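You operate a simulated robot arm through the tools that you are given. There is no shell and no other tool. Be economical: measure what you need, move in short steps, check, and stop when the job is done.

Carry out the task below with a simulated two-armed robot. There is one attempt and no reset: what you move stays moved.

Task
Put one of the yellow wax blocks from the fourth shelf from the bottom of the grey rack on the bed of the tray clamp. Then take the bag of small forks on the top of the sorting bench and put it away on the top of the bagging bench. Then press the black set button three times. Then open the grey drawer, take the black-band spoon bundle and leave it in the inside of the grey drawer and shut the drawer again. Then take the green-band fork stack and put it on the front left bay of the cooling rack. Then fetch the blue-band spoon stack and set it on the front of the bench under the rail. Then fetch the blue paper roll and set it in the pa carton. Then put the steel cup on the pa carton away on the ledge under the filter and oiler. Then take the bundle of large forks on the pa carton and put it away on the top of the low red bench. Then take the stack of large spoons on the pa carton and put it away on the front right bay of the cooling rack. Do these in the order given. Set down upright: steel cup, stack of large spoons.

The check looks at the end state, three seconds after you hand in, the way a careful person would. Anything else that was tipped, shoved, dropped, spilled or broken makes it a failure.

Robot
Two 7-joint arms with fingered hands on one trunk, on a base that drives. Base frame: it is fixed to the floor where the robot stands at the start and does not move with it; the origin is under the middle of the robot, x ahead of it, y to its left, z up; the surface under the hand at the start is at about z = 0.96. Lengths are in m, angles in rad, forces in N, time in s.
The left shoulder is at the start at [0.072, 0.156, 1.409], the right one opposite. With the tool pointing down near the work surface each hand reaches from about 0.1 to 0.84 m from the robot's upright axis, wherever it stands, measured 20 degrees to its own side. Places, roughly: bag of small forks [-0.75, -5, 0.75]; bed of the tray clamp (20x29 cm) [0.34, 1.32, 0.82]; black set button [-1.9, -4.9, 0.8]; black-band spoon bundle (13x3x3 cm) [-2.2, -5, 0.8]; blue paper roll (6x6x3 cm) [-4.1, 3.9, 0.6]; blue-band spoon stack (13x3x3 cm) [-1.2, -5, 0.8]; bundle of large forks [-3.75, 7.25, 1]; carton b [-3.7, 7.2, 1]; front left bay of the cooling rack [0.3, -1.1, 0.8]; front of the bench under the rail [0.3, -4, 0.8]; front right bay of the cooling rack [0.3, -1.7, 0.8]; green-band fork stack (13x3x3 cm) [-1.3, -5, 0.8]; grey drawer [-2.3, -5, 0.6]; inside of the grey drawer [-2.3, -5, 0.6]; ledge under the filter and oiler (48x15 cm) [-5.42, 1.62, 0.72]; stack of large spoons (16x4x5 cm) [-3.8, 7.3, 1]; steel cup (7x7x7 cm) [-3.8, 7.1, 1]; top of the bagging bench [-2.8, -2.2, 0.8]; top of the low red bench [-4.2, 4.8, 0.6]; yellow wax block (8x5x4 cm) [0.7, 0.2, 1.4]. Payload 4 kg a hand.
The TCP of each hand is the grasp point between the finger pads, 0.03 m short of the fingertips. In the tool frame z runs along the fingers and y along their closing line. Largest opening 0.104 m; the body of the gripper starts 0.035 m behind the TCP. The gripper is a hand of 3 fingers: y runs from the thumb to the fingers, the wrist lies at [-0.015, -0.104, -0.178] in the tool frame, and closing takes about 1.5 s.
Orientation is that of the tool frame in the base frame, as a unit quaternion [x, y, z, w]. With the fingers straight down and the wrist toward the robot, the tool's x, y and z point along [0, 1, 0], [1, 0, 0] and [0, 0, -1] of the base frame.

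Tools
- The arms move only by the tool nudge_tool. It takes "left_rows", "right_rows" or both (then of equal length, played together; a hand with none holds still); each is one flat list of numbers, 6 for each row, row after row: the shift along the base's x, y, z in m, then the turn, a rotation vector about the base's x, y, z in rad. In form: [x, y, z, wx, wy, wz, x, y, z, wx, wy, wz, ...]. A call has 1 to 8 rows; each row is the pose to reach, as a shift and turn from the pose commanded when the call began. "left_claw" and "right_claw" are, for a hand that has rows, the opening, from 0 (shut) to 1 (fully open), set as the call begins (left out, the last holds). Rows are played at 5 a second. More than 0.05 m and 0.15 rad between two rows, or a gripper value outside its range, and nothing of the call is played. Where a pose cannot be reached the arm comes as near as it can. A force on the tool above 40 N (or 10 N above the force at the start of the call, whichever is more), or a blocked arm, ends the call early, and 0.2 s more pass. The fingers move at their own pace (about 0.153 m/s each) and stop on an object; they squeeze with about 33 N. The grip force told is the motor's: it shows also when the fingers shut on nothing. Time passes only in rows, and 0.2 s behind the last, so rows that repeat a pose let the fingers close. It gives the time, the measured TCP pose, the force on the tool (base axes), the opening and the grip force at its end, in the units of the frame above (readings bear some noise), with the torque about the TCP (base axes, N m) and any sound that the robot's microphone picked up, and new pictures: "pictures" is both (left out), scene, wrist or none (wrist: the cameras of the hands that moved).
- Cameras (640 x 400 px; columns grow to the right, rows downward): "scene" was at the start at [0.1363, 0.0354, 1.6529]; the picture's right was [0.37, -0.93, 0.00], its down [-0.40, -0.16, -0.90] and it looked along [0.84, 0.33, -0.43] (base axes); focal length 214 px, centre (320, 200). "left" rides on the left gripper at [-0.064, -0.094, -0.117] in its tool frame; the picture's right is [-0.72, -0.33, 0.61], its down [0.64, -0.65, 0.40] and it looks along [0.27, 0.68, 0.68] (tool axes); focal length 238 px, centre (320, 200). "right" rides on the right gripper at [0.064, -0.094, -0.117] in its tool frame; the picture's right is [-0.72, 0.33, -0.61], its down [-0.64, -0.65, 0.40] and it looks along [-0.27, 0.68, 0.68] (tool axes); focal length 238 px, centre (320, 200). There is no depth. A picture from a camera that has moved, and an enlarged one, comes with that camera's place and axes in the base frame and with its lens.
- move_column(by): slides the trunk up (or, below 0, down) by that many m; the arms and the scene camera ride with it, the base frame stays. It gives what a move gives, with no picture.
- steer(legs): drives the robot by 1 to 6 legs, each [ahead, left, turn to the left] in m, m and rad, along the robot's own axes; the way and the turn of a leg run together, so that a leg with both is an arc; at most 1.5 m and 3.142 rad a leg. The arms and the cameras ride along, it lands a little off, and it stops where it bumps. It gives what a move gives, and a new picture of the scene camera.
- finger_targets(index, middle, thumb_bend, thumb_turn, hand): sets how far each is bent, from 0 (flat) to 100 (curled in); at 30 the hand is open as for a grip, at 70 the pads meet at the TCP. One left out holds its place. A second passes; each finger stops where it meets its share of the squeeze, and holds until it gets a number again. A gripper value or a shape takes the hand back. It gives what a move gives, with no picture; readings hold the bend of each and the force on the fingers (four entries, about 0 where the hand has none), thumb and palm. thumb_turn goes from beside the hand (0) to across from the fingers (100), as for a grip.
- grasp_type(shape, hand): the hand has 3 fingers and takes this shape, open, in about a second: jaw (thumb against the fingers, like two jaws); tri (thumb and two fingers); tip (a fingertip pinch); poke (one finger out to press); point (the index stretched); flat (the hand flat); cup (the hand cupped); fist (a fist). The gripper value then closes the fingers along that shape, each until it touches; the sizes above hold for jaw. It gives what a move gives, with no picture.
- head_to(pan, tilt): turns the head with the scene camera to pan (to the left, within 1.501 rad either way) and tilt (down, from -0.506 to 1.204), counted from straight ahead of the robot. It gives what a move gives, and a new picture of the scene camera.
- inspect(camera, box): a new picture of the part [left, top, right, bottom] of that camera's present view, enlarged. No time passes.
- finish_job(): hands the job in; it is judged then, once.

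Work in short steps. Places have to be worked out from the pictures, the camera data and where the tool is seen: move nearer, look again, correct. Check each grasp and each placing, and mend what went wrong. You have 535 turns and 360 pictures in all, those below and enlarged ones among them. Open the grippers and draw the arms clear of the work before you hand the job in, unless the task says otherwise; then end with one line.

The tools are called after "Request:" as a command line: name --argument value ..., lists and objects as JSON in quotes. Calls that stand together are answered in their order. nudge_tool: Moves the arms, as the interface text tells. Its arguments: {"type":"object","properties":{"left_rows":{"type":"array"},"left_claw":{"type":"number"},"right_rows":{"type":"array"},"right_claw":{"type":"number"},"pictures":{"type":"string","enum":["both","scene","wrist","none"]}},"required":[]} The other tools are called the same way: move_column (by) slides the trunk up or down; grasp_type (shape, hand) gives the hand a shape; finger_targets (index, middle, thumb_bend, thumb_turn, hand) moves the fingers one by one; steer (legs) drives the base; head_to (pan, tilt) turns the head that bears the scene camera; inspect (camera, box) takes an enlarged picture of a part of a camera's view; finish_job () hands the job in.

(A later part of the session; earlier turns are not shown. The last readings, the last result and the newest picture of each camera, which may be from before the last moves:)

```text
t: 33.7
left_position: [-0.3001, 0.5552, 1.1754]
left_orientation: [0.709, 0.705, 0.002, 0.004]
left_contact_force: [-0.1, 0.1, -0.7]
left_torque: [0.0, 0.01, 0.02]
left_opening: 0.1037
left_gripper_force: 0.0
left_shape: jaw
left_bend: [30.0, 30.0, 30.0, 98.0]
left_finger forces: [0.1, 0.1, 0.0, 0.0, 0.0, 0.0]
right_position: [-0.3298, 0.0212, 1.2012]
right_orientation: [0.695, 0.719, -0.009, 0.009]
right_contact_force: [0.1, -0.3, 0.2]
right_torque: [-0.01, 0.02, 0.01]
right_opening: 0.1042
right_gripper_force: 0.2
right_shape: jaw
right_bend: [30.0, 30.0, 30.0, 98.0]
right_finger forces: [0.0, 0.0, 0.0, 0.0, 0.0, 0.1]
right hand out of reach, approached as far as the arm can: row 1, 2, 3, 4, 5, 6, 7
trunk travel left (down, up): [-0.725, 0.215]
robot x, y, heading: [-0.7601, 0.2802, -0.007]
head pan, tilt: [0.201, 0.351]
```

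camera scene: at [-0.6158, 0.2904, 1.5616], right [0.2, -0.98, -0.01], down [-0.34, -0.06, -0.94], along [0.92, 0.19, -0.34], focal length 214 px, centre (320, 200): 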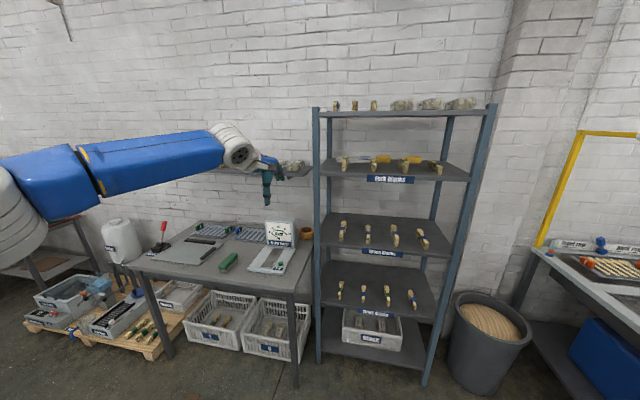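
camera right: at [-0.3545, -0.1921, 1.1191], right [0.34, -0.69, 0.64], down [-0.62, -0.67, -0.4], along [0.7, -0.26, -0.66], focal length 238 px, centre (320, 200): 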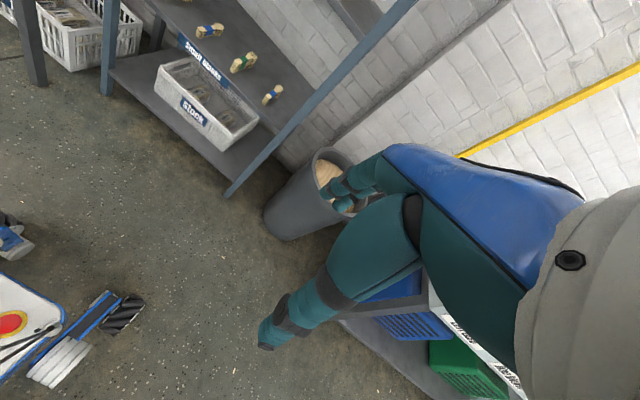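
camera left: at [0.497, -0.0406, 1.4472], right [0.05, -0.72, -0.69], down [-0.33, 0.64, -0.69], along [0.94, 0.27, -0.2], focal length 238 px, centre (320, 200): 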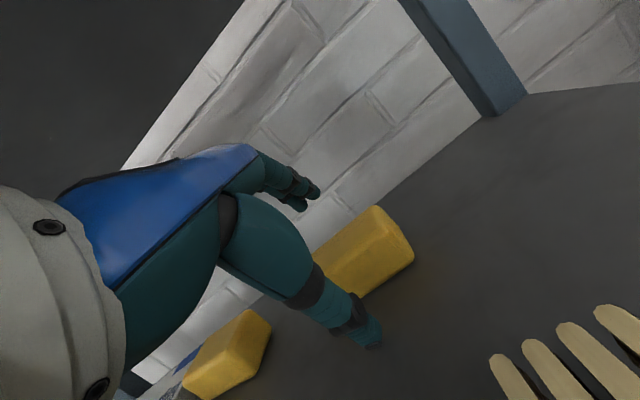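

Now I turn the right hand into the handshake pose while moving it forward and up.

Request:
nudge_tool --right_rows '[0.015, 0.008, 0.018, 0.0568, -0.0568, -0.1218, 0.03, 0.016, 0.036, 0.1136, -0.1136, -0.2436, 0.045, 0.024, 0.054, 0.1704, -0.1704, -0.3654, 0.06, 0.032, 0.072, 0.2272, -0.2272, -0.4872, 0.075, 0.04, 0.09, 0.284, -0.284, -0.609, 0.09, 0.048, 0.108, 0.3408, -0.3408, -0.7308, 0.105, 0.056, 0.126, 0.3976, -0.3976, -0.8526, 0.12, 0.064, 0.144, 0.4544, -0.4544, -0.9744]' --pictures "none"

Request:
nudge_tool --right_rows '[0.015, 0.008, 0.018, 0.0568, -0.0568, -0.1218, 0.03, 0.016, 0.036, 0.1136, -0.1136, -0.2436, 0.045, 0.024, 0.054, 0.1704, -0.1704, -0.3654, 0.06, 0.032, 0.06, 0.2272, -0.2272, -0.4872]' --pictures "both"

```text
t: 35.5
left_position: [-0.3009, 0.5572, 1.1753]
left_orientation: [0.709, 0.705, 0.002, 0.004]
left_contact_force: [-0.4, 0.6, 0.9]
left_torque: [0.0, 0.01, 0.0]
left_opening: 0.104
left_gripper_force: 0.0
left_shape: jaw
left_bend: [30.0, 30.0, 30.0, 98.0]
left_finger forces: [0.0, 0.1, 0.0, 0.0, 0.0, 0.1]
right_position: [-0.2077, 0.0893, 1.3462]
right_orientation: [0.915, 0.279, 0.292, 0.009]
right_contact_force: [0.6, -0.3, 0.1]
right_torque: [0.0, 0.03, 0.02]
right_opening: 0.1039
right_gripper_force: 0.1
right_shape: jaw
right_bend: [30.0, 30.0, 30.0, 98.0]
right_finger forces: [0.0, 0.0, 0.0, 0.1, 0.1, 0.0]
trunk travel left (down, up): [-0.725, 0.215]
robot x, y, heading: [-0.7566, 0.2783, -0.002]
head pan, tilt: [0.201, 0.351]
```

```text
t: 36.5
left_position: [-0.3009, 0.5573, 1.1757]
left_orientation: [0.709, 0.705, 0.002, 0.004]
left_contact_force: [-0.4, -0.6, -0.1]
left_torque: [0.01, -0.02, -0.03]
left_opening: 0.1039
left_gripper_force: 0.1
left_shape: jaw
left_bend: [30.0, 30.0, 30.0, 98.0]
left_finger forces: [0.1, 0.0, 0.1, 0.0, 0.0, 0.0]
right_position: [-0.149, 0.1237, 1.4049]
right_orientation: [0.912, 0.014, 0.411, 0.009]
right_contact_force: [0.4, -0.4, -0.1]
right_torque: [-0.04, 0.0, -0.03]
right_opening: 0.1042
right_gripper_force: 0.0
right_shape: jaw
right_bend: [30.0, 30.0, 30.0, 98.0]
right_finger forces: [0.0, 0.0, 0.0, 0.0, 0.1, 0.0]
trunk travel left (down, up): [-0.725, 0.215]
robot x, y, heading: [-0.7581, 0.2809, -0.001]
head pan, tilt: [0.201, 0.351]
camera scene: at [-0.6148, 0.3027, 1.5613], right [0.2, -0.98, 0.0], down [-0.34, -0.07, -0.94], along [0.92, 0.18, -0.35], focal length 214 px, centre (320, 200)
camera right: at [-0.1965, 0.2189, 1.5295], right [-0.93, -0.35, -0.12], down [-0.13, 0.63, -0.77], along [0.34, -0.69, -0.63], focal length 238 px, centre (320, 200)
```

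scene: 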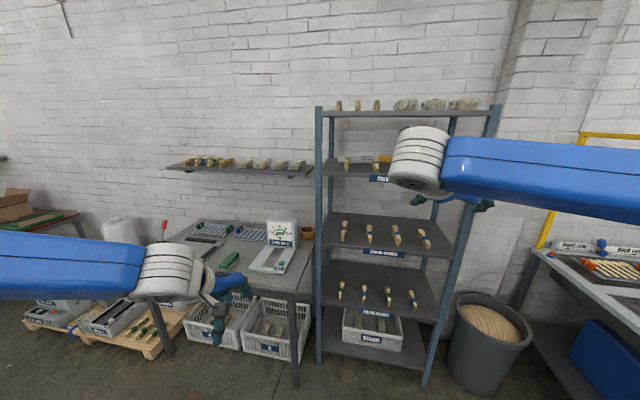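
right: 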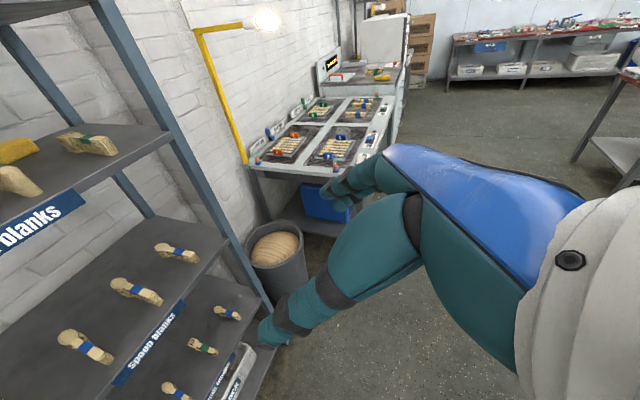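

The handshake pose is reached, but the forearm comes in from the right. I extend forward to straighten it and see how far it goes.

Request:
nudge_tool --right_rows '[0.04, 0, -0.005, 0, 0, 0, 0.08, 0, -0.01, 0, 0, 0, 0.12, 0, -0.015, 0, 0, 0, 0.16, 0, -0.02, 0, 0, 0, 0.2, 0, -0.025, 0, 0, 0, 0.24, 0, -0.025, 0, 0, 0]' --pictures "scene"

```text
t: 37.9
left_position: [-0.3013, 0.5595, 1.1747]
left_orientation: [0.709, 0.705, 0.002, 0.005]
left_contact_force: [-0.8, 0.9, -0.2]
left_torque: [0.02, 0.01, 0.0]
left_opening: 0.1037
left_gripper_force: 0.0
left_shape: jaw
left_bend: [30.0, 30.0, 30.0, 98.0]
left_finger forces: [0.1, 0.1, 0.0, 0.0, 0.1, 0.0]
right_position: [0.0843, 0.1227, 1.3811]
right_orientation: [0.911, 0.018, 0.411, 0.007]
right_contact_force: [0.0, 0.5, 0.3]
right_torque: [-0.02, 0.04, -0.04]
right_opening: 0.1043
right_gripper_force: 0.1
right_shape: jaw
right_bend: [30.0, 30.0, 30.0, 97.0]
right_finger forces: [0.0, 0.1, 0.1, 0.0, 0.0, 0.0]
right hand out of reach, approached as far as the arm can: row 6
trunk travel left (down, up): [-0.725, 0.215]
robot x, y, heading: [-0.7641, 0.2788, -0.007]
head pan, tilt: [0.201, 0.351]
camera scene: at [-0.6149, 0.3051, 1.5612], right [0.2, -0.98, 0.0], down [-0.34, -0.07, -0.94], along [0.92, 0.18, -0.35], focal length 214 px, centre (320, 200)
```

scene: 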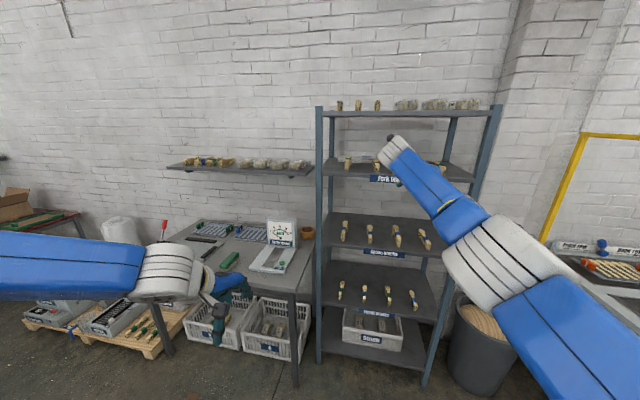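

The arm is now straight with the elbow low, which suits the shelf. I part-close the fingers, pull in 3 cm, and shift 0.10 m right and forward to just before the rack.

Request:
nudge_tool --right_rows '[-0.015, 0, 0.007, 0, 0, 0, -0.03, 0, 0.014, 0, 0, 0, -0.03, 0, 0.014, 0, 0, 0]' --right_claw 0.45 --pictures "none"

Request:
steer --legs '[[0, -0.1, 0], [0.22, 0, 0]]'

Request:
inspect --camera "right" --box '[0, 0, 640, 400]'

```text
t: 38.7
left_position: [-0.3008, 0.5571, 1.1758]
left_orientation: [0.709, 0.705, 0.003, 0.005]
left_contact_force: [-0.8, 0.1, -0.5]
left_torque: [0.0, 0.03, -0.02]
left_opening: 0.1038
left_gripper_force: 0.0
left_shape: jaw
left_bend: [30.0, 30.0, 30.0, 98.0]
left_finger forces: [0.0, 0.1, 0.1, 0.1, 0.0, 0.0]
right_position: [0.0514, 0.1187, 1.3947]
right_orientation: [0.912, 0.015, 0.411, 0.008]
right_contact_force: [0.2, -0.2, 0.0]
right_torque: [0.01, -0.03, 0.02]
right_opening: 0.0474
right_gripper_force: 0.0
right_shape: jaw
right_bend: [74.0, 47.0, 71.0, 100.0]
right_finger forces: [0.1, 0.1, 0.1, 0.1, 0.1, 0.0]
trunk travel left (down, up): [-0.725, 0.215]
robot x, y, heading: [-0.7616, 0.2784, -0.006]
head pan, tilt: [0.201, 0.351]
```

```text
t: 41.1
left_position: [-0.085, 0.4296, 1.1836]
left_orientation: [0.709, 0.705, 0.013, -0.004]
left_contact_force: [0.5, -0.4, 0.9]
left_torque: [0.08, 0.02, 0.01]
left_opening: 0.1039
left_gripper_force: 0.0
left_shape: jaw
left_bend: [30.0, 30.0, 30.0, 98.0]
left_finger forces: [0.1, 0.0, 0.1, 0.1, 0.0, 0.1]
right_position: [0.2669, -0.0166, 1.393]
right_orientation: [0.911, 0.009, 0.413, -0.001]
right_contact_force: [-0.6, -0.9, 0.2]
right_torque: [0.05, 0.0, 0.06]
right_opening: 0.0471
right_gripper_force: 0.1
right_shape: jaw
right_bend: [74.0, 47.0, 71.0, 100.0]
right_finger forces: [0.0, 0.1, 0.1, 0.1, 0.0, 0.0]
trunk travel left (down, up): [-0.725, 0.215]
robot x, y, heading: [-0.5391, 0.1768, -0.009]
head pan, tilt: [0.201, 0.351]
camera scene: at [-0.4002, 0.169, 1.5623], right [0.2, -0.98, -0.02], down [-0.34, -0.05, -0.94], along [0.92, 0.19, -0.34], focal length 214 px, centre (320, 200)
```

scene: 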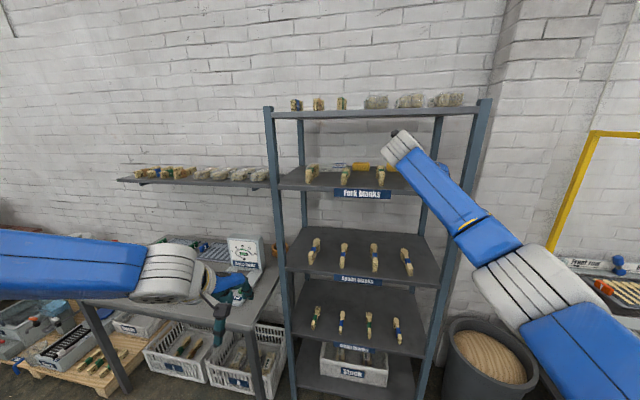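

```text
1.00 times, centred on (320, 200) of right (not enlarged: the box is as wide or as high as the picture)
camera zoom: at [0.2194, 0.0773, 1.5189], right [-0.93, -0.34, -0.14], down [-0.13, 0.65, -0.75], along [0.35, -0.68, -0.65], focal length 238 px, centre (320, 200)
```

zoom: 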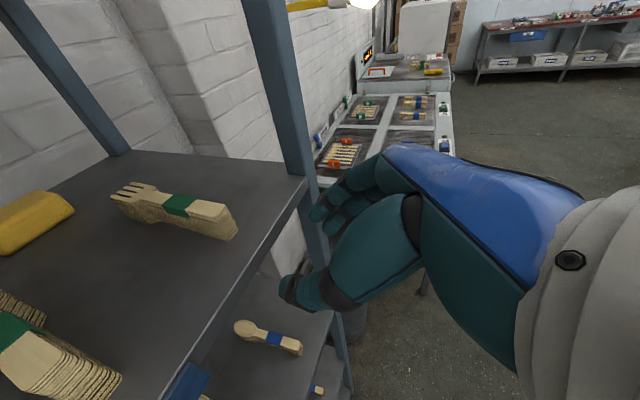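

The readings show an odd sideways lag, perhaps sway, so I let it settle and re-read.

Request:
nudge_tool --right_rows '[0, 0, 0, 0, 0, 0, 0, 0, 0, 0, 0, 0, 0, 0, 0, 0, 0, 0]' --pictures "none"

```text
t: 41.9
left_position: [-0.0847, 0.4358, 1.1797]
left_orientation: [0.711, 0.703, 0.01, -0.002]
left_contact_force: [-0.4, -0.3, 0.2]
left_torque: [0.03, -0.03, 0.03]
left_opening: 0.104
left_gripper_force: 0.1
left_shape: jaw
left_bend: [30.0, 30.0, 30.0, 98.0]
left_finger forces: [0.0, 0.0, 0.0, 0.0, 0.0, 0.0]
right_position: [0.2707, -0.0089, 1.3931]
right_orientation: [0.912, 0.009, 0.411, 0.003]
right_contact_force: [0.4, 0.4, -0.6]
right_torque: [0.04, -0.01, 0.02]
right_opening: 0.0473
right_gripper_force: 0.1
right_shape: jaw
right_bend: [74.0, 47.0, 71.0, 100.0]
right_finger forces: [0.0, 0.0, 0.0, 0.0, 0.0, 0.0]
trunk travel left (down, up): [-0.725, 0.215]
robot x, y, heading: [-0.5407, 0.1731, -0.009]
head pan, tilt: [0.201, 0.351]
```

Still settling; one more wait.

Request:
nudge_tool --right_rows '[0, 0, 0, 0, 0, 0, 0, 0, 0, 0, 0, 0, 0, 0, 0, 0, 0, 0, 0, 0, 0, 0, 0, 0, 0, 0, 0, 0, 0, 0, 0, 0, 0, 0, 0, 0]' --pictures "none"

```text
t: 43.3
left_position: [-0.0819, 0.4595, 1.1752]
left_orientation: [0.71, 0.704, 0.001, 0.005]
left_contact_force: [-0.8, -0.3, 0.1]
left_torque: [-0.02, -0.02, -0.05]
left_opening: 0.1037
left_gripper_force: 0.1
left_shape: jaw
left_bend: [30.0, 30.0, 30.0, 98.0]
left_finger forces: [0.0, 0.0, 0.0, 0.1, 0.0, 0.1]
right_position: [0.2707, 0.0205, 1.3959]
right_orientation: [0.911, 0.015, 0.411, 0.009]
right_contact_force: [0.1, 1.1, 0.4]
right_torque: [-0.02, -0.01, -0.03]
right_opening: 0.0473
right_gripper_force: 0.1
right_shape: jaw
right_bend: [74.0, 47.0, 71.0, 100.0]
right_finger forces: [0.0, 0.0, 0.1, 0.0, 0.0, 0.0]
trunk travel left (down, up): [-0.725, 0.215]
robot x, y, heading: [-0.5378, 0.181, -0.004]
head pan, tilt: [0.201, 0.351]
```

It has settled: TCP (0.271, 0.0205, 1.396). I drive in 0.2 m and check.

Request:
steer --legs '[[0.2, 0, 0]]'

Request:
inspect --camera "right" --box '[0, 0, 640, 400]'

```text
t: 44.9
left_position: [0.1134, 0.4504, 1.1798]
left_orientation: [0.71, 0.704, 0.006, 0.005]
left_contact_force: [-0.7, 0.1, -0.1]
left_torque: [0.0, -0.01, 0.0]
left_opening: 0.1037
left_gripper_force: 0.0
left_shape: jaw
left_bend: [30.0, 30.0, 30.0, 98.0]
left_finger forces: [0.0, 0.0, 0.0, 0.0, 0.0, 0.1]
right_position: [0.4648, 0.0102, 1.3982]
right_orientation: [0.91, 0.014, 0.414, 0.007]
right_contact_force: [-0.3, 0.5, 0.3]
right_torque: [0.01, -0.02, 0.03]
right_opening: 0.047
right_gripper_force: 0.0
right_shape: jaw
right_bend: [74.0, 47.0, 71.0, 100.0]
right_finger forces: [0.0, 0.1, 0.1, 0.1, 0.0, 0.0]
trunk travel left (down, up): [-0.725, 0.215]
robot x, y, heading: [-0.3405, 0.1806, -0.001]
head pan, tilt: [0.201, 0.351]
camera scene: at [-0.2002, 0.1977, 1.5621], right [0.2, -0.98, 0.0], down [-0.33, -0.07, -0.94], along [0.92, 0.18, -0.34], focal length 214 px, centre (320, 200)
```

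scene: 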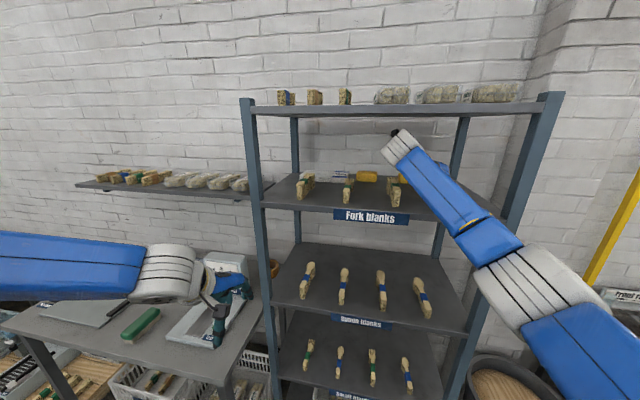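

```text
1.00 times, centred on (320, 200) of right (not enlarged: the box is as wide or as high as the picture)
camera zoom: at [0.4175, 0.1061, 1.5221], right [-0.93, -0.35, -0.13], down [-0.13, 0.63, -0.76], along [0.35, -0.69, -0.63], focal length 238 px, centre (320, 200)
```

zoom: 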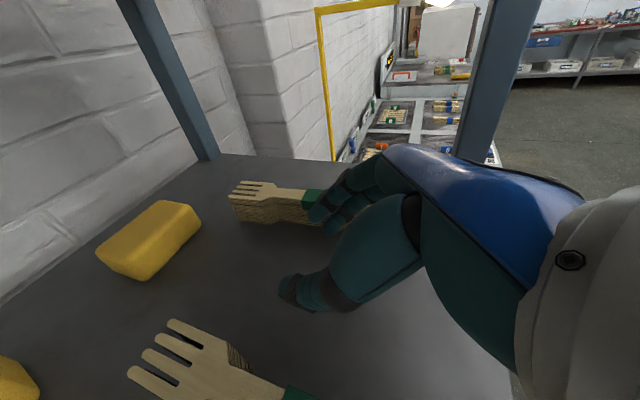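

Block confirmed at (0.671, 0.021). I draw the left hand back so it clears the rack post, letting sway settle.

Request:
nudge_tool --left_rows '[-0.03, 0, 0, 0, 0, 0, -0.06, 0, 0, 0, 0, 0, -0.09, 0, 0, 0, 0, 0, -0.12, 0, 0, 0, 0, 0, -0.14, 0, 0, 0, 0, 0]' --pictures "none"

Request:
steer --legs '[[0.13, 0, 0]]'

Request:
nudge_tool --right_rows '[0, 0, 0, 0, 0, 0, 0, 0, 0, 0, 0, 0, 0, 0, 0, 0, 0, 0, 0, 0, 0, 0, 0, 0, 0, 0, 0, 0, 0, 0]' --pictures "wrist"

```text
t: 46.1
left_position: [0.0516, 0.4858, 1.1916]
left_orientation: [0.71, 0.704, 0.005, 0.003]
left_contact_force: [-1.4, 0.9, 0.3]
left_torque: [0.0, -0.02, 0.0]
left_opening: 0.1038
left_gripper_force: 0.1
left_shape: jaw
left_bend: [30.0, 30.0, 30.0, 98.0]
left_finger forces: [0.0, 0.0, 0.1, 0.0, 0.0, 0.0]
left hand out of reach, approached as far as the arm can: row 2, 3, 4, 5
right_position: [0.4694, 0.0114, 1.3979]
right_orientation: [0.911, 0.014, 0.413, 0.007]
right_contact_force: [0.0, 0.0, 0.8]
right_torque: [0.0, -0.06, 0.01]
right_opening: 0.0473
right_gripper_force: 0.0
right_shape: jaw
right_bend: [74.0, 47.0, 71.0, 100.0]
right_finger forces: [0.0, 0.0, 0.0, 0.0, 0.0, 0.0]
trunk travel left (down, up): [-0.725, 0.215]
robot x, y, heading: [-0.3343, 0.1768, -0.003]
head pan, tilt: [0.201, 0.351]
```

```text
t: 47.4
left_position: [0.1758, 0.4812, 1.1965]
left_orientation: [0.711, 0.703, 0.007, 0.005]
left_contact_force: [0.3, -0.2, 0.2]
left_torque: [-0.01, -0.02, 0.01]
left_opening: 0.1038
left_gripper_force: 0.0
left_shape: jaw
left_bend: [30.0, 30.0, 30.0, 98.0]
left_finger forces: [0.0, 0.0, 0.0, 0.1, 0.0, 0.1]
right_position: [0.5951, 0.0068, 1.3991]
right_orientation: [0.91, 0.013, 0.414, 0.007]
right_contact_force: [-0.2, -0.4, -0.4]
right_torque: [0.04, 0.02, -0.06]
right_opening: 0.0472
right_gripper_force: 0.0
right_shape: jaw
right_bend: [74.0, 47.0, 71.0, 100.0]
right_finger forces: [0.0, 0.0, 0.0, 0.0, 0.0, 0.1]
trunk travel left (down, up): [-0.725, 0.215]
robot x, y, heading: [-0.2058, 0.1689, -0.004]
head pan, tilt: [0.201, 0.351]
camera scene: at [-0.0718, 0.1957, 1.5623], right [0.2, -0.98, 0.0], down [-0.33, -0.07, -0.94], along [0.92, 0.18, -0.34], focal length 214 px, centre (320, 200)
```

scene: 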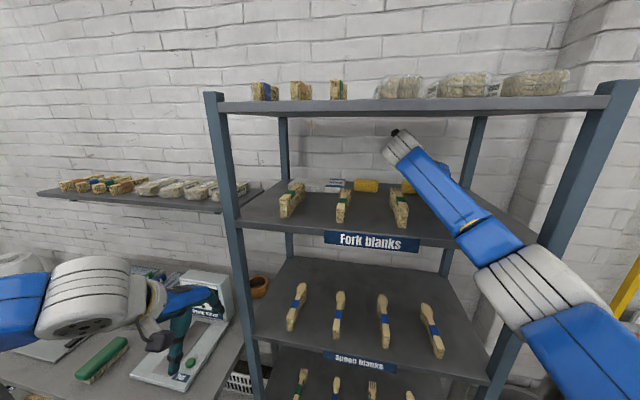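

```text
t: 48.6
left_position: [0.1807, 0.4821, 1.1941]
left_orientation: [0.711, 0.703, 0.006, 0.004]
left_contact_force: [0.1, -0.8, 0.7]
left_torque: [0.04, 0.0, -0.01]
left_opening: 0.1037
left_gripper_force: 0.1
left_shape: jaw
left_bend: [30.0, 30.0, 30.0, 98.0]
left_finger forces: [0.0, 0.0, 0.0, 0.0, 0.0, 0.0]
right_position: [0.5978, 0.0089, 1.3976]
right_orientation: [0.911, 0.012, 0.413, 0.007]
right_contact_force: [1.0, 0.5, -1.1]
right_torque: [-0.02, 0.01, -0.02]
right_opening: 0.047
right_gripper_force: 0.0
right_shape: jaw
right_bend: [74.0, 47.0, 71.0, 100.0]
right_finger forces: [0.0, 0.0, 0.0, 0.1, 0.0, 0.1]
trunk travel left (down, up): [-0.725, 0.215]
robot x, y, heading: [-0.2081, 0.1751, -0.0]
head pan, tilt: [0.201, 0.351]
camera right: at [0.5494, 0.1044, 1.5214], right [-0.93, -0.35, -0.13], down [-0.13, 0.63, -0.76], along [0.35, -0.69, -0.63], focal length 238 px, centre (320, 200)
```

right: 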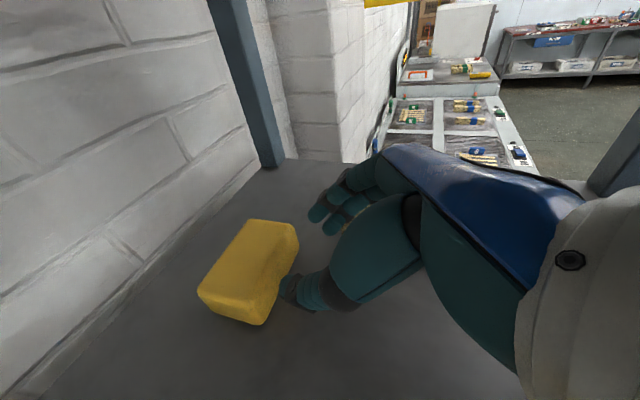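

Everything lines up; block centre is (0.670, 0.023). I centre y, open fully, then advance around the block's ends.

Request:
nudge_tool --right_rows '[0.005, 0.013, -0.005, 0, 0, 0, 0.005, 0.013, -0.005, 0, 0, 0, 0.005, 0.013, -0.005, 0, 0, 0, 0.005, 0.013, -0.005, 0, 0, 0]' --right_claw 1 --pictures "wrist"

```text
t: 49.6
left_position: [0.1817, 0.4816, 1.1935]
left_orientation: [0.711, 0.704, 0.006, 0.003]
left_contact_force: [0.3, 0.3, 0.3]
left_torque: [-0.01, -0.03, 0.03]
left_opening: 0.104
left_gripper_force: 0.0
left_shape: jaw
left_bend: [30.0, 30.0, 30.0, 98.0]
left_finger forces: [0.1, 0.0, 0.1, 0.0, 0.0, 0.0]
right_position: [0.6043, 0.0202, 1.3902]
right_orientation: [0.911, 0.013, 0.412, 0.007]
right_contact_force: [-0.1, 0.7, 0.2]
right_torque: [0.0, 0.0, -0.01]
right_opening: 0.104
right_gripper_force: 0.1
right_shape: jaw
right_bend: [30.0, 30.0, 30.0, 98.0]
right_finger forces: [0.0, 0.0, 0.0, 0.1, 0.0, 0.0]
trunk travel left (down, up): [-0.725, 0.215]
robot x, y, heading: [-0.2112, 0.1771, -0.006]
head pan, tilt: [0.201, 0.351]
camera right: at [0.556, 0.1156, 1.5156], right [-0.93, -0.35, -0.13], down [-0.13, 0.63, -0.76], along [0.35, -0.69, -0.63], focal length 238 px, centre (320, 200)
```

right: 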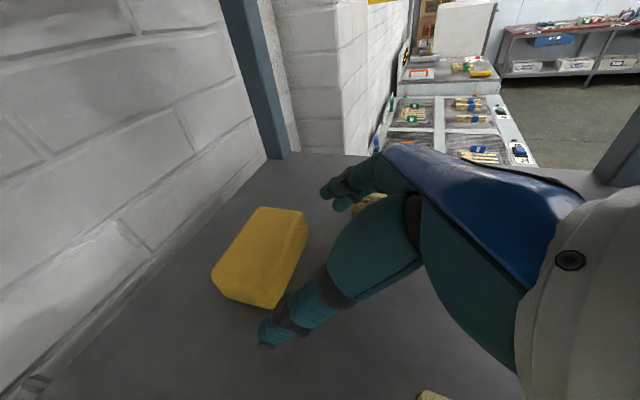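

The block sits between the open fingers. The arm is near its limit, so I creep the base forward.

Request:
steer --legs '[[0.03, 0, 0], [0.03, 0, 0]]'

Request:
nudge_tool --right_rows '[0, 0, 0, 0, 0, 0, 0, 0, 0, 0, 0, 0, 0, 0, 0, 0, 0, 0, 0, 0, 0, 0, 0, 0]' --pictures "wrist"

```text
t: 50.9
left_position: [0.2389, 0.4821, 1.1953]
left_orientation: [0.711, 0.704, 0.008, 0.005]
left_contact_force: [0.2, -0.9, 1.0]
left_torque: [0.01, -0.01, 0.0]
left_opening: 0.1038
left_gripper_force: 0.1
left_shape: jaw
left_bend: [30.0, 30.0, 30.0, 98.0]
left_finger forces: [0.0, 0.1, 0.0, 0.1, 0.1, 0.0]
right_position: [0.6601, 0.022, 1.3936]
right_orientation: [0.91, 0.012, 0.414, 0.006]
right_contact_force: [0.3, -0.7, -0.3]
right_torque: [0.0, -0.01, 0.02]
right_opening: 0.1036
right_gripper_force: 0.0
right_shape: jaw
right_bend: [30.0, 30.0, 30.0, 98.0]
right_finger forces: [0.0, 0.1, 0.0, 0.0, 0.1, 0.0]
trunk travel left (down, up): [-0.725, 0.215]
robot x, y, heading: [-0.1435, 0.1791, 0.002]
head pan, tilt: [0.201, 0.351]
camera scene: at [-0.0079, 0.1978, 1.5617], right [0.2, -0.98, 0.0], down [-0.34, -0.07, -0.94], along [0.92, 0.18, -0.34], focal length 214 px, centre (320, 200)
```

scene: 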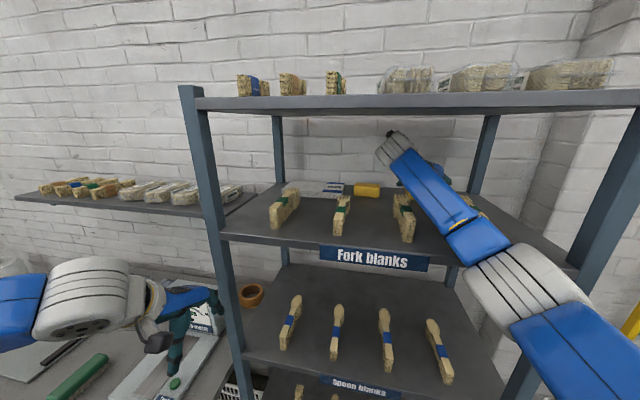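

```text
t: 51.9
left_position: [0.2412, 0.4818, 1.1954]
left_orientation: [0.711, 0.703, 0.006, 0.003]
left_contact_force: [-0.1, 0.1, 0.1]
left_torque: [-0.03, -0.01, 0.0]
left_opening: 0.104
left_gripper_force: 0.0
left_shape: jaw
left_bend: [30.0, 30.0, 30.0, 98.0]
left_finger forces: [0.0, 0.1, 0.0, 0.1, 0.0, 0.1]
right_position: [0.6637, 0.0197, 1.3914]
right_orientation: [0.911, 0.013, 0.413, 0.007]
right_contact_force: [0.4, -0.2, -0.1]
right_torque: [0.0, 0.03, -0.02]
right_opening: 0.1037
right_gripper_force: 0.1
right_shape: jaw
right_bend: [30.0, 30.0, 30.0, 98.0]
right_finger forces: [0.0, 0.0, 0.1, 0.1, 0.0, 0.0]
trunk travel left (down, up): [-0.725, 0.215]
robot x, y, heading: [-0.1473, 0.1789, -0.006]
head pan, tilt: [0.201, 0.351]
camera right: at [0.6154, 0.1158, 1.5164], right [-0.93, -0.35, -0.13], down [-0.13, 0.63, -0.76], along [0.35, -0.69, -0.63], focal length 238 px, centre (320, 200)
```

right: 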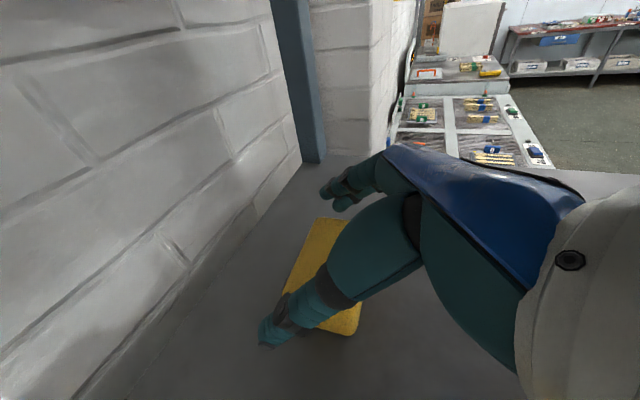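

The fingers straddle the block. I lower 2.5 cm.

Request:
nudge_tool --right_rows '[0.002, 0.001, -0.009, 0, 0, 0, 0.004, 0.002, -0.018, 0, 0, 0, 0.005, 0.002, -0.026, 0, 0, 0]' --pictures "wrist"

```text
t: 52.9
left_position: [0.2301, 0.4785, 1.1971]
left_orientation: [0.711, 0.703, 0.008, 0.006]
left_contact_force: [0.0, -0.3, 0.1]
left_torque: [-0.02, 0.0, 0.0]
left_opening: 0.1038
left_gripper_force: 0.1
left_shape: jaw
left_bend: [30.0, 30.0, 30.0, 98.0]
left_finger forces: [0.0, 0.0, 0.0, 0.0, 0.1, 0.1]
right_position: [0.655, 0.0206, 1.3931]
right_orientation: [0.903, 0.011, 0.43, 0.006]
right_contact_force: [0.8, 0.4, 0.6]
right_torque: [0.03, 0.01, 0.0]
right_opening: 0.104
right_gripper_force: 0.2
right_shape: jaw
right_bend: [30.0, 30.0, 30.0, 98.0]
right_finger forces: [0.1, 0.1, 0.1, 0.1, 0.0, 0.0]
trunk travel left (down, up): [-0.725, 0.215]
robot x, y, heading: [-0.1469, 0.1783, 0.002]
head pan, tilt: [0.201, 0.351]
stopped in row 3 (right hand): the arm was blocked; the commanded pose is now the measured one
camera right: at [0.6014, 0.116, 1.516], right [-0.92, -0.35, -0.17], down [-0.1, 0.64, -0.77], along [0.37, -0.69, -0.62], focal length 238 px, centre (320, 200)
```

right: 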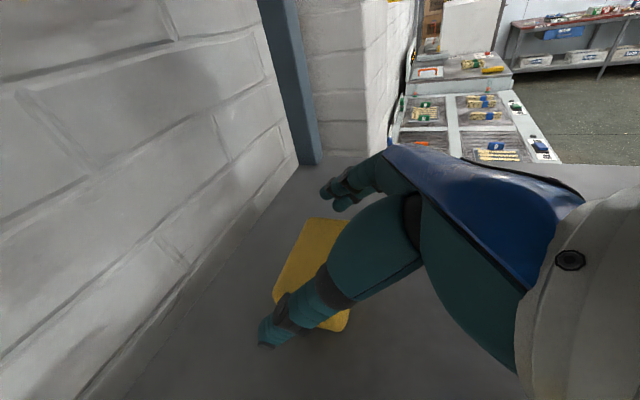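

The forearm is probably resting on the fourth shelf's front edge. I raise the trunk in small steps while lowering the hand, to lift the elbow.

Request:
move_column --by 0.018

Request:
nudge_tool --right_rows '[0.003, 0, -0.009, 0, 0, 0, 0.006, 0, -0.018, 0, 0.02, 0]' --pictures "none"

Request:
inspect --camera "scene" --box '[260, 90, 560, 290]'

```text
t: 53.5
left_position: [0.2411, 0.482, 1.2115]
left_orientation: [0.712, 0.703, 0.006, 0.004]
left_contact_force: [-0.8, 0.0, -0.4]
left_torque: [0.01, -0.02, -0.02]
left_opening: 0.104
left_gripper_force: 0.0
left_shape: jaw
left_bend: [30.0, 30.0, 30.0, 98.0]
left_finger forces: [0.0, 0.1, 0.0, 0.0, 0.1, 0.0]
right_position: [0.6674, 0.0235, 1.3997]
right_orientation: [0.906, 0.014, 0.423, 0.006]
right_contact_force: [-1.2, -0.5, 0.6]
right_torque: [0.04, 0.03, 0.01]
right_opening: 0.1036
right_gripper_force: 0.1
right_shape: jaw
right_bend: [30.0, 30.0, 30.0, 98.0]
right_finger forces: [0.0, 0.0, 0.1, 0.0, 0.0, 0.0]
trunk travel left (down, up): [-0.743, 0.197]
robot x, y, heading: [-0.1447, 0.1779, -0.003]
head pan, tilt: [0.201, 0.351]
```

```text
t: 54.1
left_position: [0.2402, 0.4778, 1.2144]
left_orientation: [0.71, 0.704, 0.007, 0.003]
left_contact_force: [0.4, 0.2, 0.8]
left_torque: [0.0, -0.03, 0.0]
left_opening: 0.1037
left_gripper_force: 0.0
left_shape: jaw
left_bend: [30.0, 30.0, 30.0, 98.0]
left_finger forces: [0.0, 0.1, 0.0, 0.1, 0.0, 0.0]
right_position: [0.6717, 0.0196, 1.3849]
right_orientation: [0.909, 0.012, 0.416, 0.005]
right_contact_force: [-0.5, -0.7, -0.4]
right_torque: [0.02, -0.03, 0.01]
right_opening: 0.1037
right_gripper_force: 0.1
right_shape: jaw
right_bend: [30.0, 30.0, 30.0, 98.0]
right_finger forces: [0.1, 0.1, 0.0, 0.1, 0.0, 0.0]
trunk travel left (down, up): [-0.743, 0.197]
robot x, y, heading: [-0.1472, 0.1763, 0.0]
head pan, tilt: [0.201, 0.351]
```

```text
2.00 times, centred on (410, 190) of scene
camera zoom: at [-0.0062, 0.1927, 1.5803], right [0.2, -0.98, 0.0], down [-0.34, -0.07, -0.94], along [0.92, 0.18, -0.34], focal length 429 px, centre (140, 220)
```

zoom: 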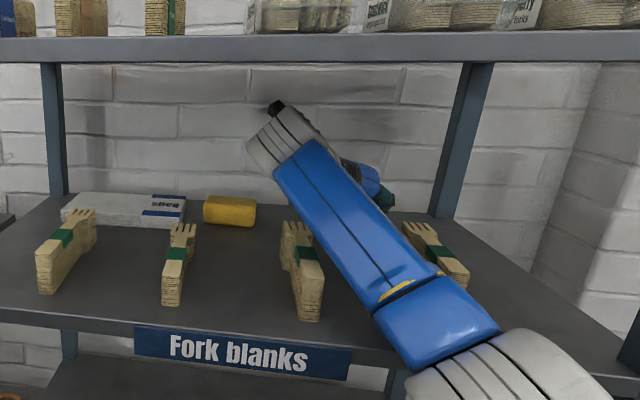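

That helped. I repeat the trunk-up, hand-down step.

Request:
move_column --by 0.02

Request:
nudge_tool --right_rows '[0, 0.001, -0.01, 0, 0, 0, 0, 0.002, -0.02, 0, 0, 0, 0, 0.002, -0.028, 0, 0, 0]' --pictures "none"

```text
t: 54.8
left_position: [0.2388, 0.4812, 1.2341]
left_orientation: [0.71, 0.704, 0.006, 0.004]
left_contact_force: [-0.1, -0.7, 0.7]
left_torque: [-0.03, 0.02, 0.01]
left_opening: 0.1036
left_gripper_force: 0.1
left_shape: jaw
left_bend: [30.0, 30.0, 30.0, 98.0]
left_finger forces: [0.1, 0.0, 0.0, 0.0, 0.0, 0.0]
right_position: [0.6723, 0.0226, 1.4017]
right_orientation: [0.91, 0.013, 0.414, 0.006]
right_contact_force: [-0.8, 0.2, 0.6]
right_torque: [0.01, 0.0, 0.0]
right_opening: 0.1038
right_gripper_force: 0.0
right_shape: jaw
right_bend: [30.0, 30.0, 30.0, 98.0]
right_finger forces: [0.0, 0.0, 0.0, 0.0, 0.0, 0.1]
trunk travel left (down, up): [-0.763, 0.177]
robot x, y, heading: [-0.1472, 0.1742, -0.002]
head pan, tilt: [0.201, 0.351]
```

```text
t: 55.6
left_position: [0.2349, 0.4814, 1.2363]
left_orientation: [0.71, 0.704, 0.008, 0.005]
left_contact_force: [0.9, 0.1, 0.5]
left_torque: [0.02, -0.01, 0.02]
left_opening: 0.104
left_gripper_force: 0.0
left_shape: jaw
left_bend: [30.0, 30.0, 30.0, 98.0]
left_finger forces: [0.0, 0.0, 0.0, 0.0, 0.1, 0.0]
right_position: [0.6656, 0.0239, 1.385]
right_orientation: [0.907, 0.013, 0.421, 0.005]
right_contact_force: [0.3, 0.0, -0.3]
right_torque: [0.02, 0.03, 0.03]
right_opening: 0.1037
right_gripper_force: 0.1
right_shape: jaw
right_bend: [30.0, 30.0, 30.0, 98.0]
right_finger forces: [0.1, 0.1, 0.1, 0.1, 0.0, 0.0]
trunk travel left (down, up): [-0.763, 0.177]
robot x, y, heading: [-0.144, 0.176, -0.004]
head pan, tilt: [0.201, 0.351]
```

Still lightly resting. I raise the trunk a bit more and pitch the hand down further, so the fingertips drop without lowering the forearm.

Request:
move_column --by 0.015

Request:
nudge_tool --right_rows '[0.001, 0, -0.01, 0, 0.08, 0, 0.003, 0, -0.02, 0, 0.16, 0, 0.004, 0, -0.03, 0, 0.25, 0, 0.004, 0, -0.036, 0, 0.25, 0]' --pictures "wrist"

```text
t: 56.2
left_position: [0.2432, 0.4811, 1.2468]
left_orientation: [0.711, 0.703, 0.005, 0.003]
left_contact_force: [0.3, -0.5, -0.3]
left_torque: [0.01, -0.01, 0.03]
left_opening: 0.1038
left_gripper_force: 0.0
left_shape: jaw
left_bend: [30.0, 30.0, 30.0, 98.0]
left_finger forces: [0.0, 0.1, 0.0, 0.0, 0.0, 0.0]
right_position: [0.676, 0.0255, 1.3855]
right_orientation: [0.911, 0.013, 0.412, 0.006]
right_contact_force: [-0.5, -0.1, 0.0]
right_torque: [-0.02, -0.02, 0.0]
right_opening: 0.1037
right_gripper_force: 0.0
right_shape: jaw
right_bend: [30.0, 30.0, 30.0, 98.0]
right_finger forces: [0.0, 0.0, 0.0, 0.0, 0.1, 0.0]
trunk travel left (down, up): [-0.778, 0.162]
robot x, y, heading: [-0.1459, 0.1754, -0.001]
head pan, tilt: [0.201, 0.351]
```

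```text
t: 57.2
left_position: [0.2347, 0.4832, 1.2493]
left_orientation: [0.71, 0.704, 0.007, 0.006]
left_contact_force: [0.4, -0.4, 0.5]
left_torque: [0.0, 0.01, -0.02]
left_opening: 0.1037
left_gripper_force: 0.0
left_shape: jaw
left_bend: [30.0, 30.0, 30.0, 98.0]
left_finger forces: [0.1, 0.0, 0.1, 0.1, 0.0, 0.0]
right_position: [0.6669, 0.0253, 1.3623]
right_orientation: [0.952, 0.016, 0.306, 0.006]
right_contact_force: [8.9, 2.6, 31.9]
right_torque: [-1.29, -0.67, 0.6]
right_opening: 0.104
right_gripper_force: 0.1
right_shape: jaw
right_bend: [30.0, 30.0, 30.0, 96.0]
right_finger forces: [1.6, 31.0, 0.1, 0.0, 6.1, 0.1]
right hand out of reach, approached as far as the arm can: row 3, 4
trunk travel left (down, up): [-0.778, 0.162]
robot x, y, heading: [-0.1511, 0.1786, 0.0]
head pan, tilt: [0.201, 0.351]
camera right: at [0.6477, 0.1222, 1.4942], right [-0.93, -0.35, 0.09], down [-0.3, 0.63, -0.72], along [0.2, -0.69, -0.69], focal length 238 px, centre (320, 200)
```

right: 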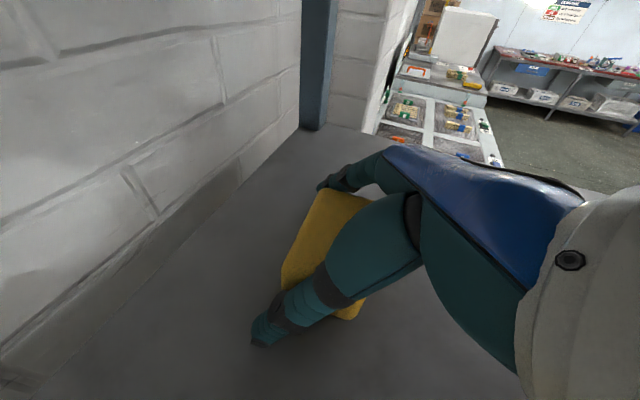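

The fingertips seem to have touched the shelf beside the block. I lift 5 mm and close.

Request:
nudge_tool --right_rows '[0.002, -0.003, 0.005, 0, 0, 0, 0.002, -0.003, 0.005, 0, 0, 0]' --pictures "none"

Request:
nudge_tool --right_rows '[0, 0, 0, 0, 0, 0, 0, 0, 0, 0, 0, 0, 0, 0, 0, 0, 0, 0, 0, 0, 0, 0, 0, 0, 0, 0, 0, 0, 0, 0, 0, 0, 0, 0, 0, 0, 0, 0, 0, 0, 0, 0]' --right_claw 0 --pictures "wrist"

```text
t: 57.8
left_position: [0.2364, 0.4838, 1.2477]
left_orientation: [0.71, 0.704, 0.007, 0.006]
left_contact_force: [0.5, 0.0, 0.1]
left_torque: [0.01, 0.0, 0.02]
left_opening: 0.104
left_gripper_force: 0.1
left_shape: jaw
left_bend: [30.0, 30.0, 30.0, 98.0]
left_finger forces: [0.0, 0.0, 0.0, 0.0, 0.1, 0.1]
right_position: [0.6682, 0.0243, 1.3634]
right_orientation: [0.953, 0.016, 0.302, 0.005]
right_contact_force: [3.2, 7.5, 26.6]
right_torque: [-1.42, -0.49, 0.28]
right_opening: 0.1032
right_gripper_force: 0.1
right_shape: jaw
right_bend: [30.0, 30.0, 29.0, 97.0]
right_finger forces: [0.7, 29.4, 0.0, 0.1, 2.1, 0.0]
trunk travel left (down, up): [-0.778, 0.162]
robot x, y, heading: [-0.1444, 0.1763, -0.005]
head pan, tilt: [0.201, 0.351]
```

```text
t: 59.4
left_position: [0.2361, 0.4792, 1.2503]
left_orientation: [0.711, 0.704, 0.008, 0.005]
left_contact_force: [0.1, -0.5, -0.8]
left_torque: [-0.01, 0.01, 0.0]
left_opening: 0.104
left_gripper_force: 0.0
left_shape: jaw
left_bend: [30.0, 30.0, 30.0, 98.0]
left_finger forces: [0.1, 0.0, 0.0, 0.0, 0.0, 0.0]
right_position: [0.6677, 0.0167, 1.3654]
right_orientation: [0.952, 0.014, 0.305, 0.006]
right_contact_force: [6.8, -8.7, 33.0]
right_torque: [-1.34, -0.69, 0.02]
right_opening: 0.0778
right_gripper_force: 33.3
right_shape: jaw
right_bend: [26.0, 30.0, 56.0, 96.0]
right_finger forces: [36.2, 31.9, 0.1, 0.1, 38.7, 0.1]
trunk travel left (down, up): [-0.778, 0.162]
robot x, y, heading: [-0.1495, 0.1752, 0.002]
head pan, tilt: [0.201, 0.351]
camera right: at [0.6487, 0.1136, 1.4968], right [-0.93, -0.35, 0.09], down [-0.3, 0.63, -0.71], along [0.19, -0.69, -0.69], focal length 238 px, centre (320, 200)
```

right: 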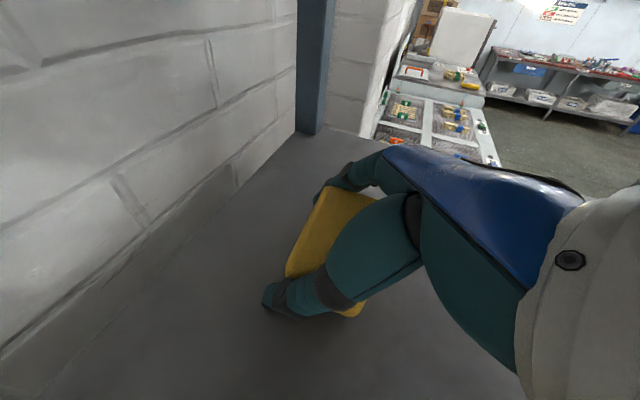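

The grip holds at 0.078 m (the block's 8 cm length). I lift with the trunk by 2.5 cm and check.

Request:
move_column --by 0.025

Request:
inspect --camera "right" --box '[160, 100, 480, 400]'

Request:
inspect --camera "scene" --box '[260, 90, 560, 290]'

```text
t: 60.1
left_position: [0.242, 0.4815, 1.2714]
left_orientation: [0.71, 0.704, 0.005, 0.004]
left_contact_force: [-0.2, -0.4, -0.4]
left_torque: [0.02, 0.02, 0.01]
left_opening: 0.104
left_gripper_force: 0.2
left_shape: jaw
left_bend: [30.0, 30.0, 30.0, 98.0]
left_finger forces: [0.1, 0.0, 0.0, 0.0, 0.0, 0.0]
right_position: [0.6759, 0.0216, 1.3759]
right_orientation: [0.956, 0.012, 0.293, 0.003]
right_contact_force: [-0.4, 0.2, -1.7]
right_torque: [0.01, -0.02, 0.0]
right_opening: 0.0752
right_gripper_force: 32.7
right_shape: jaw
right_bend: [27.0, 35.0, 56.0, 99.0]
right_finger forces: [22.2, 11.0, 0.0, 0.0, 34.5, 0.1]
trunk travel left (down, up): [-0.803, 0.137]
robot x, y, heading: [-0.1444, 0.1739, -0.003]
head pan, tilt: [0.201, 0.351]
```

```text
1.33 times, centred on (320, 250) of right
camera zoom: at [0.6596, 0.1171, 1.5098], right [-0.93, -0.35, 0.11], down [-0.32, 0.64, -0.7], along [0.17, -0.69, -0.7], focal length 318 px, centre (320, 133)
```

zoom: 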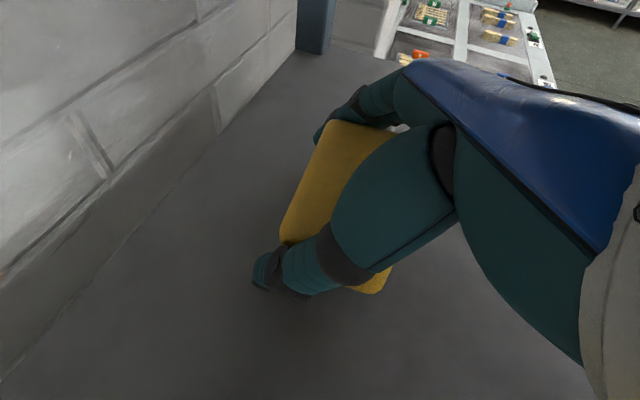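

```text
2.00 times, centred on (410, 190) of scene
camera zoom: at [-0.001, 0.1988, 1.6389], right [0.2, -0.98, 0.0], down [-0.34, -0.07, -0.94], along [0.92, 0.18, -0.35], focal length 429 px, centre (140, 220)
```

zoom: 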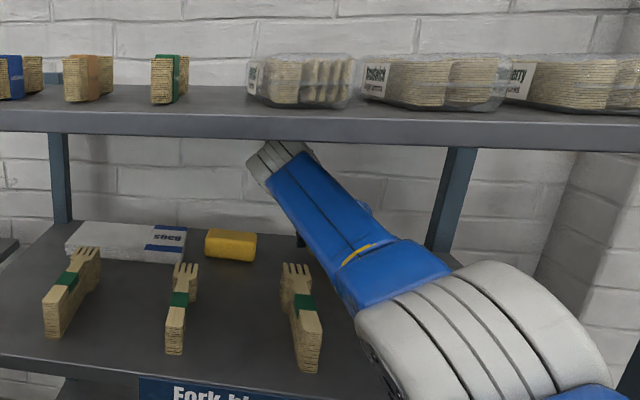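

The block is held and off the shelf. I rotate the hand up about the wrist to raise the block above the fork tops.

Request:
nudge_tool --right_rows '[0.003, 0, 0.01, 0, -0.07, 0, 0.006, 0, 0.02, 0, -0.14, 0, 0.008, 0, 0.034, 0, -0.22, 0, 0.008, 0, 0.034, 0, -0.22, 0]' --pictures "wrist"

Request:
inspect --camera "scene" --box '[260, 90, 560, 290]'

```text
t: 61.1
left_position: [0.2392, 0.4806, 1.2736]
left_orientation: [0.711, 0.703, 0.005, 0.004]
left_contact_force: [-0.2, 0.1, -0.4]
left_torque: [-0.02, 0.01, 0.04]
left_opening: 0.1038
left_gripper_force: 0.1
left_shape: jaw
left_bend: [30.0, 30.0, 30.0, 98.0]
left_finger forces: [0.1, 0.0, 0.0, 0.0, 0.0, 0.0]
right_position: [0.696, 0.025, 1.4185]
right_orientation: [0.916, 0.014, 0.4, 0.006]
right_contact_force: [-0.6, -0.7, -1.9]
right_torque: [0.04, 0.0, 0.03]
right_opening: 0.0752
right_gripper_force: 33.2
right_shape: jaw
right_bend: [27.0, 35.0, 56.0, 99.0]
right_finger forces: [22.2, 10.9, 0.1, 0.0, 34.4, 0.0]
right hand out of reach, approached as far as the arm can: row 1, 2, 3, 4
trunk travel left (down, up): [-0.803, 0.137]
robot x, y, heading: [-0.1445, 0.1753, -0.003]
head pan, tilt: [0.201, 0.351]
camera right: at [0.6514, 0.1195, 1.5438], right [-0.93, -0.35, -0.1], down [-0.15, 0.63, -0.76], along [0.33, -0.69, -0.64], focal length 238 px, centre (320, 200)
```

right: 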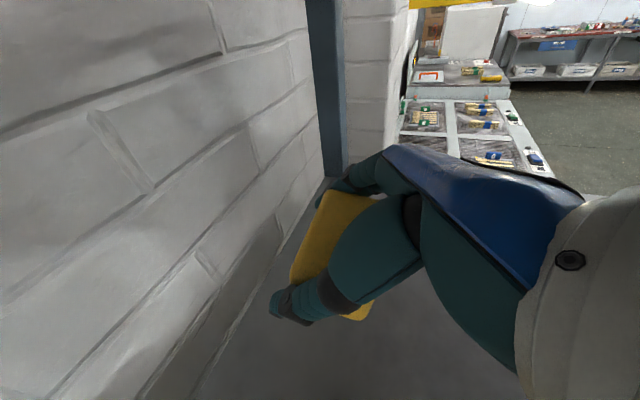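

```text
2.00 times, centred on (410, 190) of scene
camera zoom: at [-0.0035, 0.1974, 1.6394], right [0.2, -0.98, 0.0], down [-0.34, -0.07, -0.94], along [0.92, 0.18, -0.35], focal length 429 px, centre (140, 220)
```

zoom: 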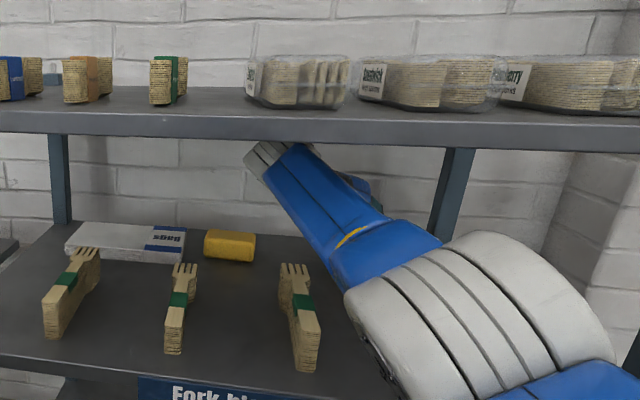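

The block clears the forks (tips ≈1.39 against fork tops ≈1.375). I back out slowly.

Request:
steer --legs '[[-0.1, 0, 0], [-0.15, 0, 0], [-0.3, 0, 0]]'

Request:
inspect --camera "scene" --box '[230, 90, 560, 300]'

```text
t: 64.9
left_position: [-0.3055, 0.4818, 1.2709]
left_orientation: [0.712, 0.702, 0.006, 0.002]
left_contact_force: [0.0, -0.3, -0.4]
left_torque: [-0.02, 0.02, -0.05]
left_opening: 0.1038
left_gripper_force: 0.0
left_shape: jaw
left_bend: [30.0, 30.0, 30.0, 98.0]
left_finger forces: [0.0, 0.0, 0.0, 0.1, 0.1, 0.0]
right_position: [0.1504, 0.0225, 1.4152]
right_orientation: [0.917, 0.011, 0.398, 0.006]
right_contact_force: [0.7, 0.8, -1.2]
right_torque: [0.01, 0.01, 0.0]
right_opening: 0.0753
right_gripper_force: 32.9
right_shape: jaw
right_bend: [27.0, 35.0, 56.0, 99.0]
right_finger forces: [22.3, 10.9, 0.0, 0.0, 34.3, 0.1]
trunk travel left (down, up): [-0.803, 0.137]
robot x, y, heading: [-0.6986, 0.1792, -0.001]
head pan, tilt: [0.201, 0.351]
camera scene: at [-0.548, 0.1976, 1.6388], right [0.19, -0.98, 0.0], down [-0.34, -0.07, -0.94], along [0.92, 0.18, -0.35], focal length 214 px, centre (320, 200)
```

scene: 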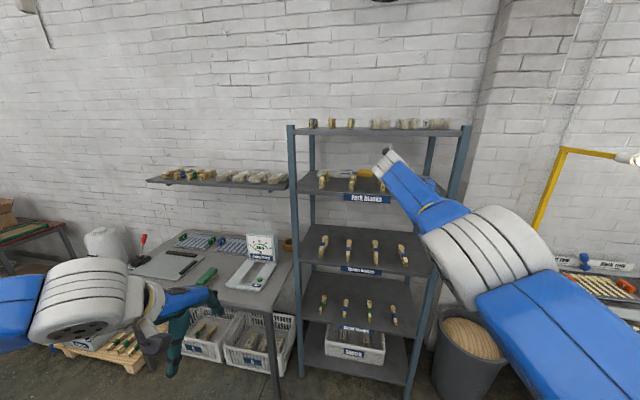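

```text
1.90 times, centred on (395, 195) of scene
camera zoom: at [-0.548, 0.1976, 1.6388], right [0.19, -0.98, 0.0], down [-0.34, -0.07, -0.94], along [0.92, 0.18, -0.35], focal length 408 px, centre (177, 210)
```

zoom: 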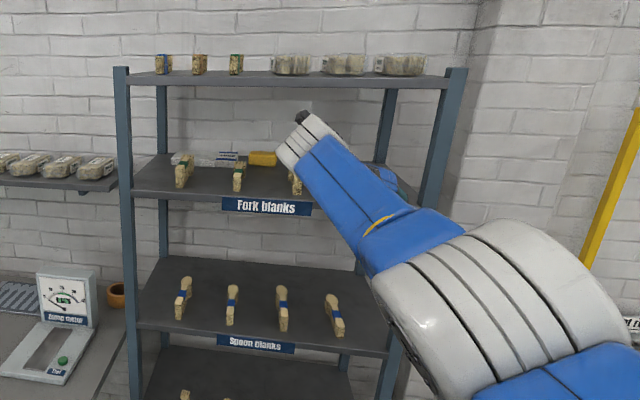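

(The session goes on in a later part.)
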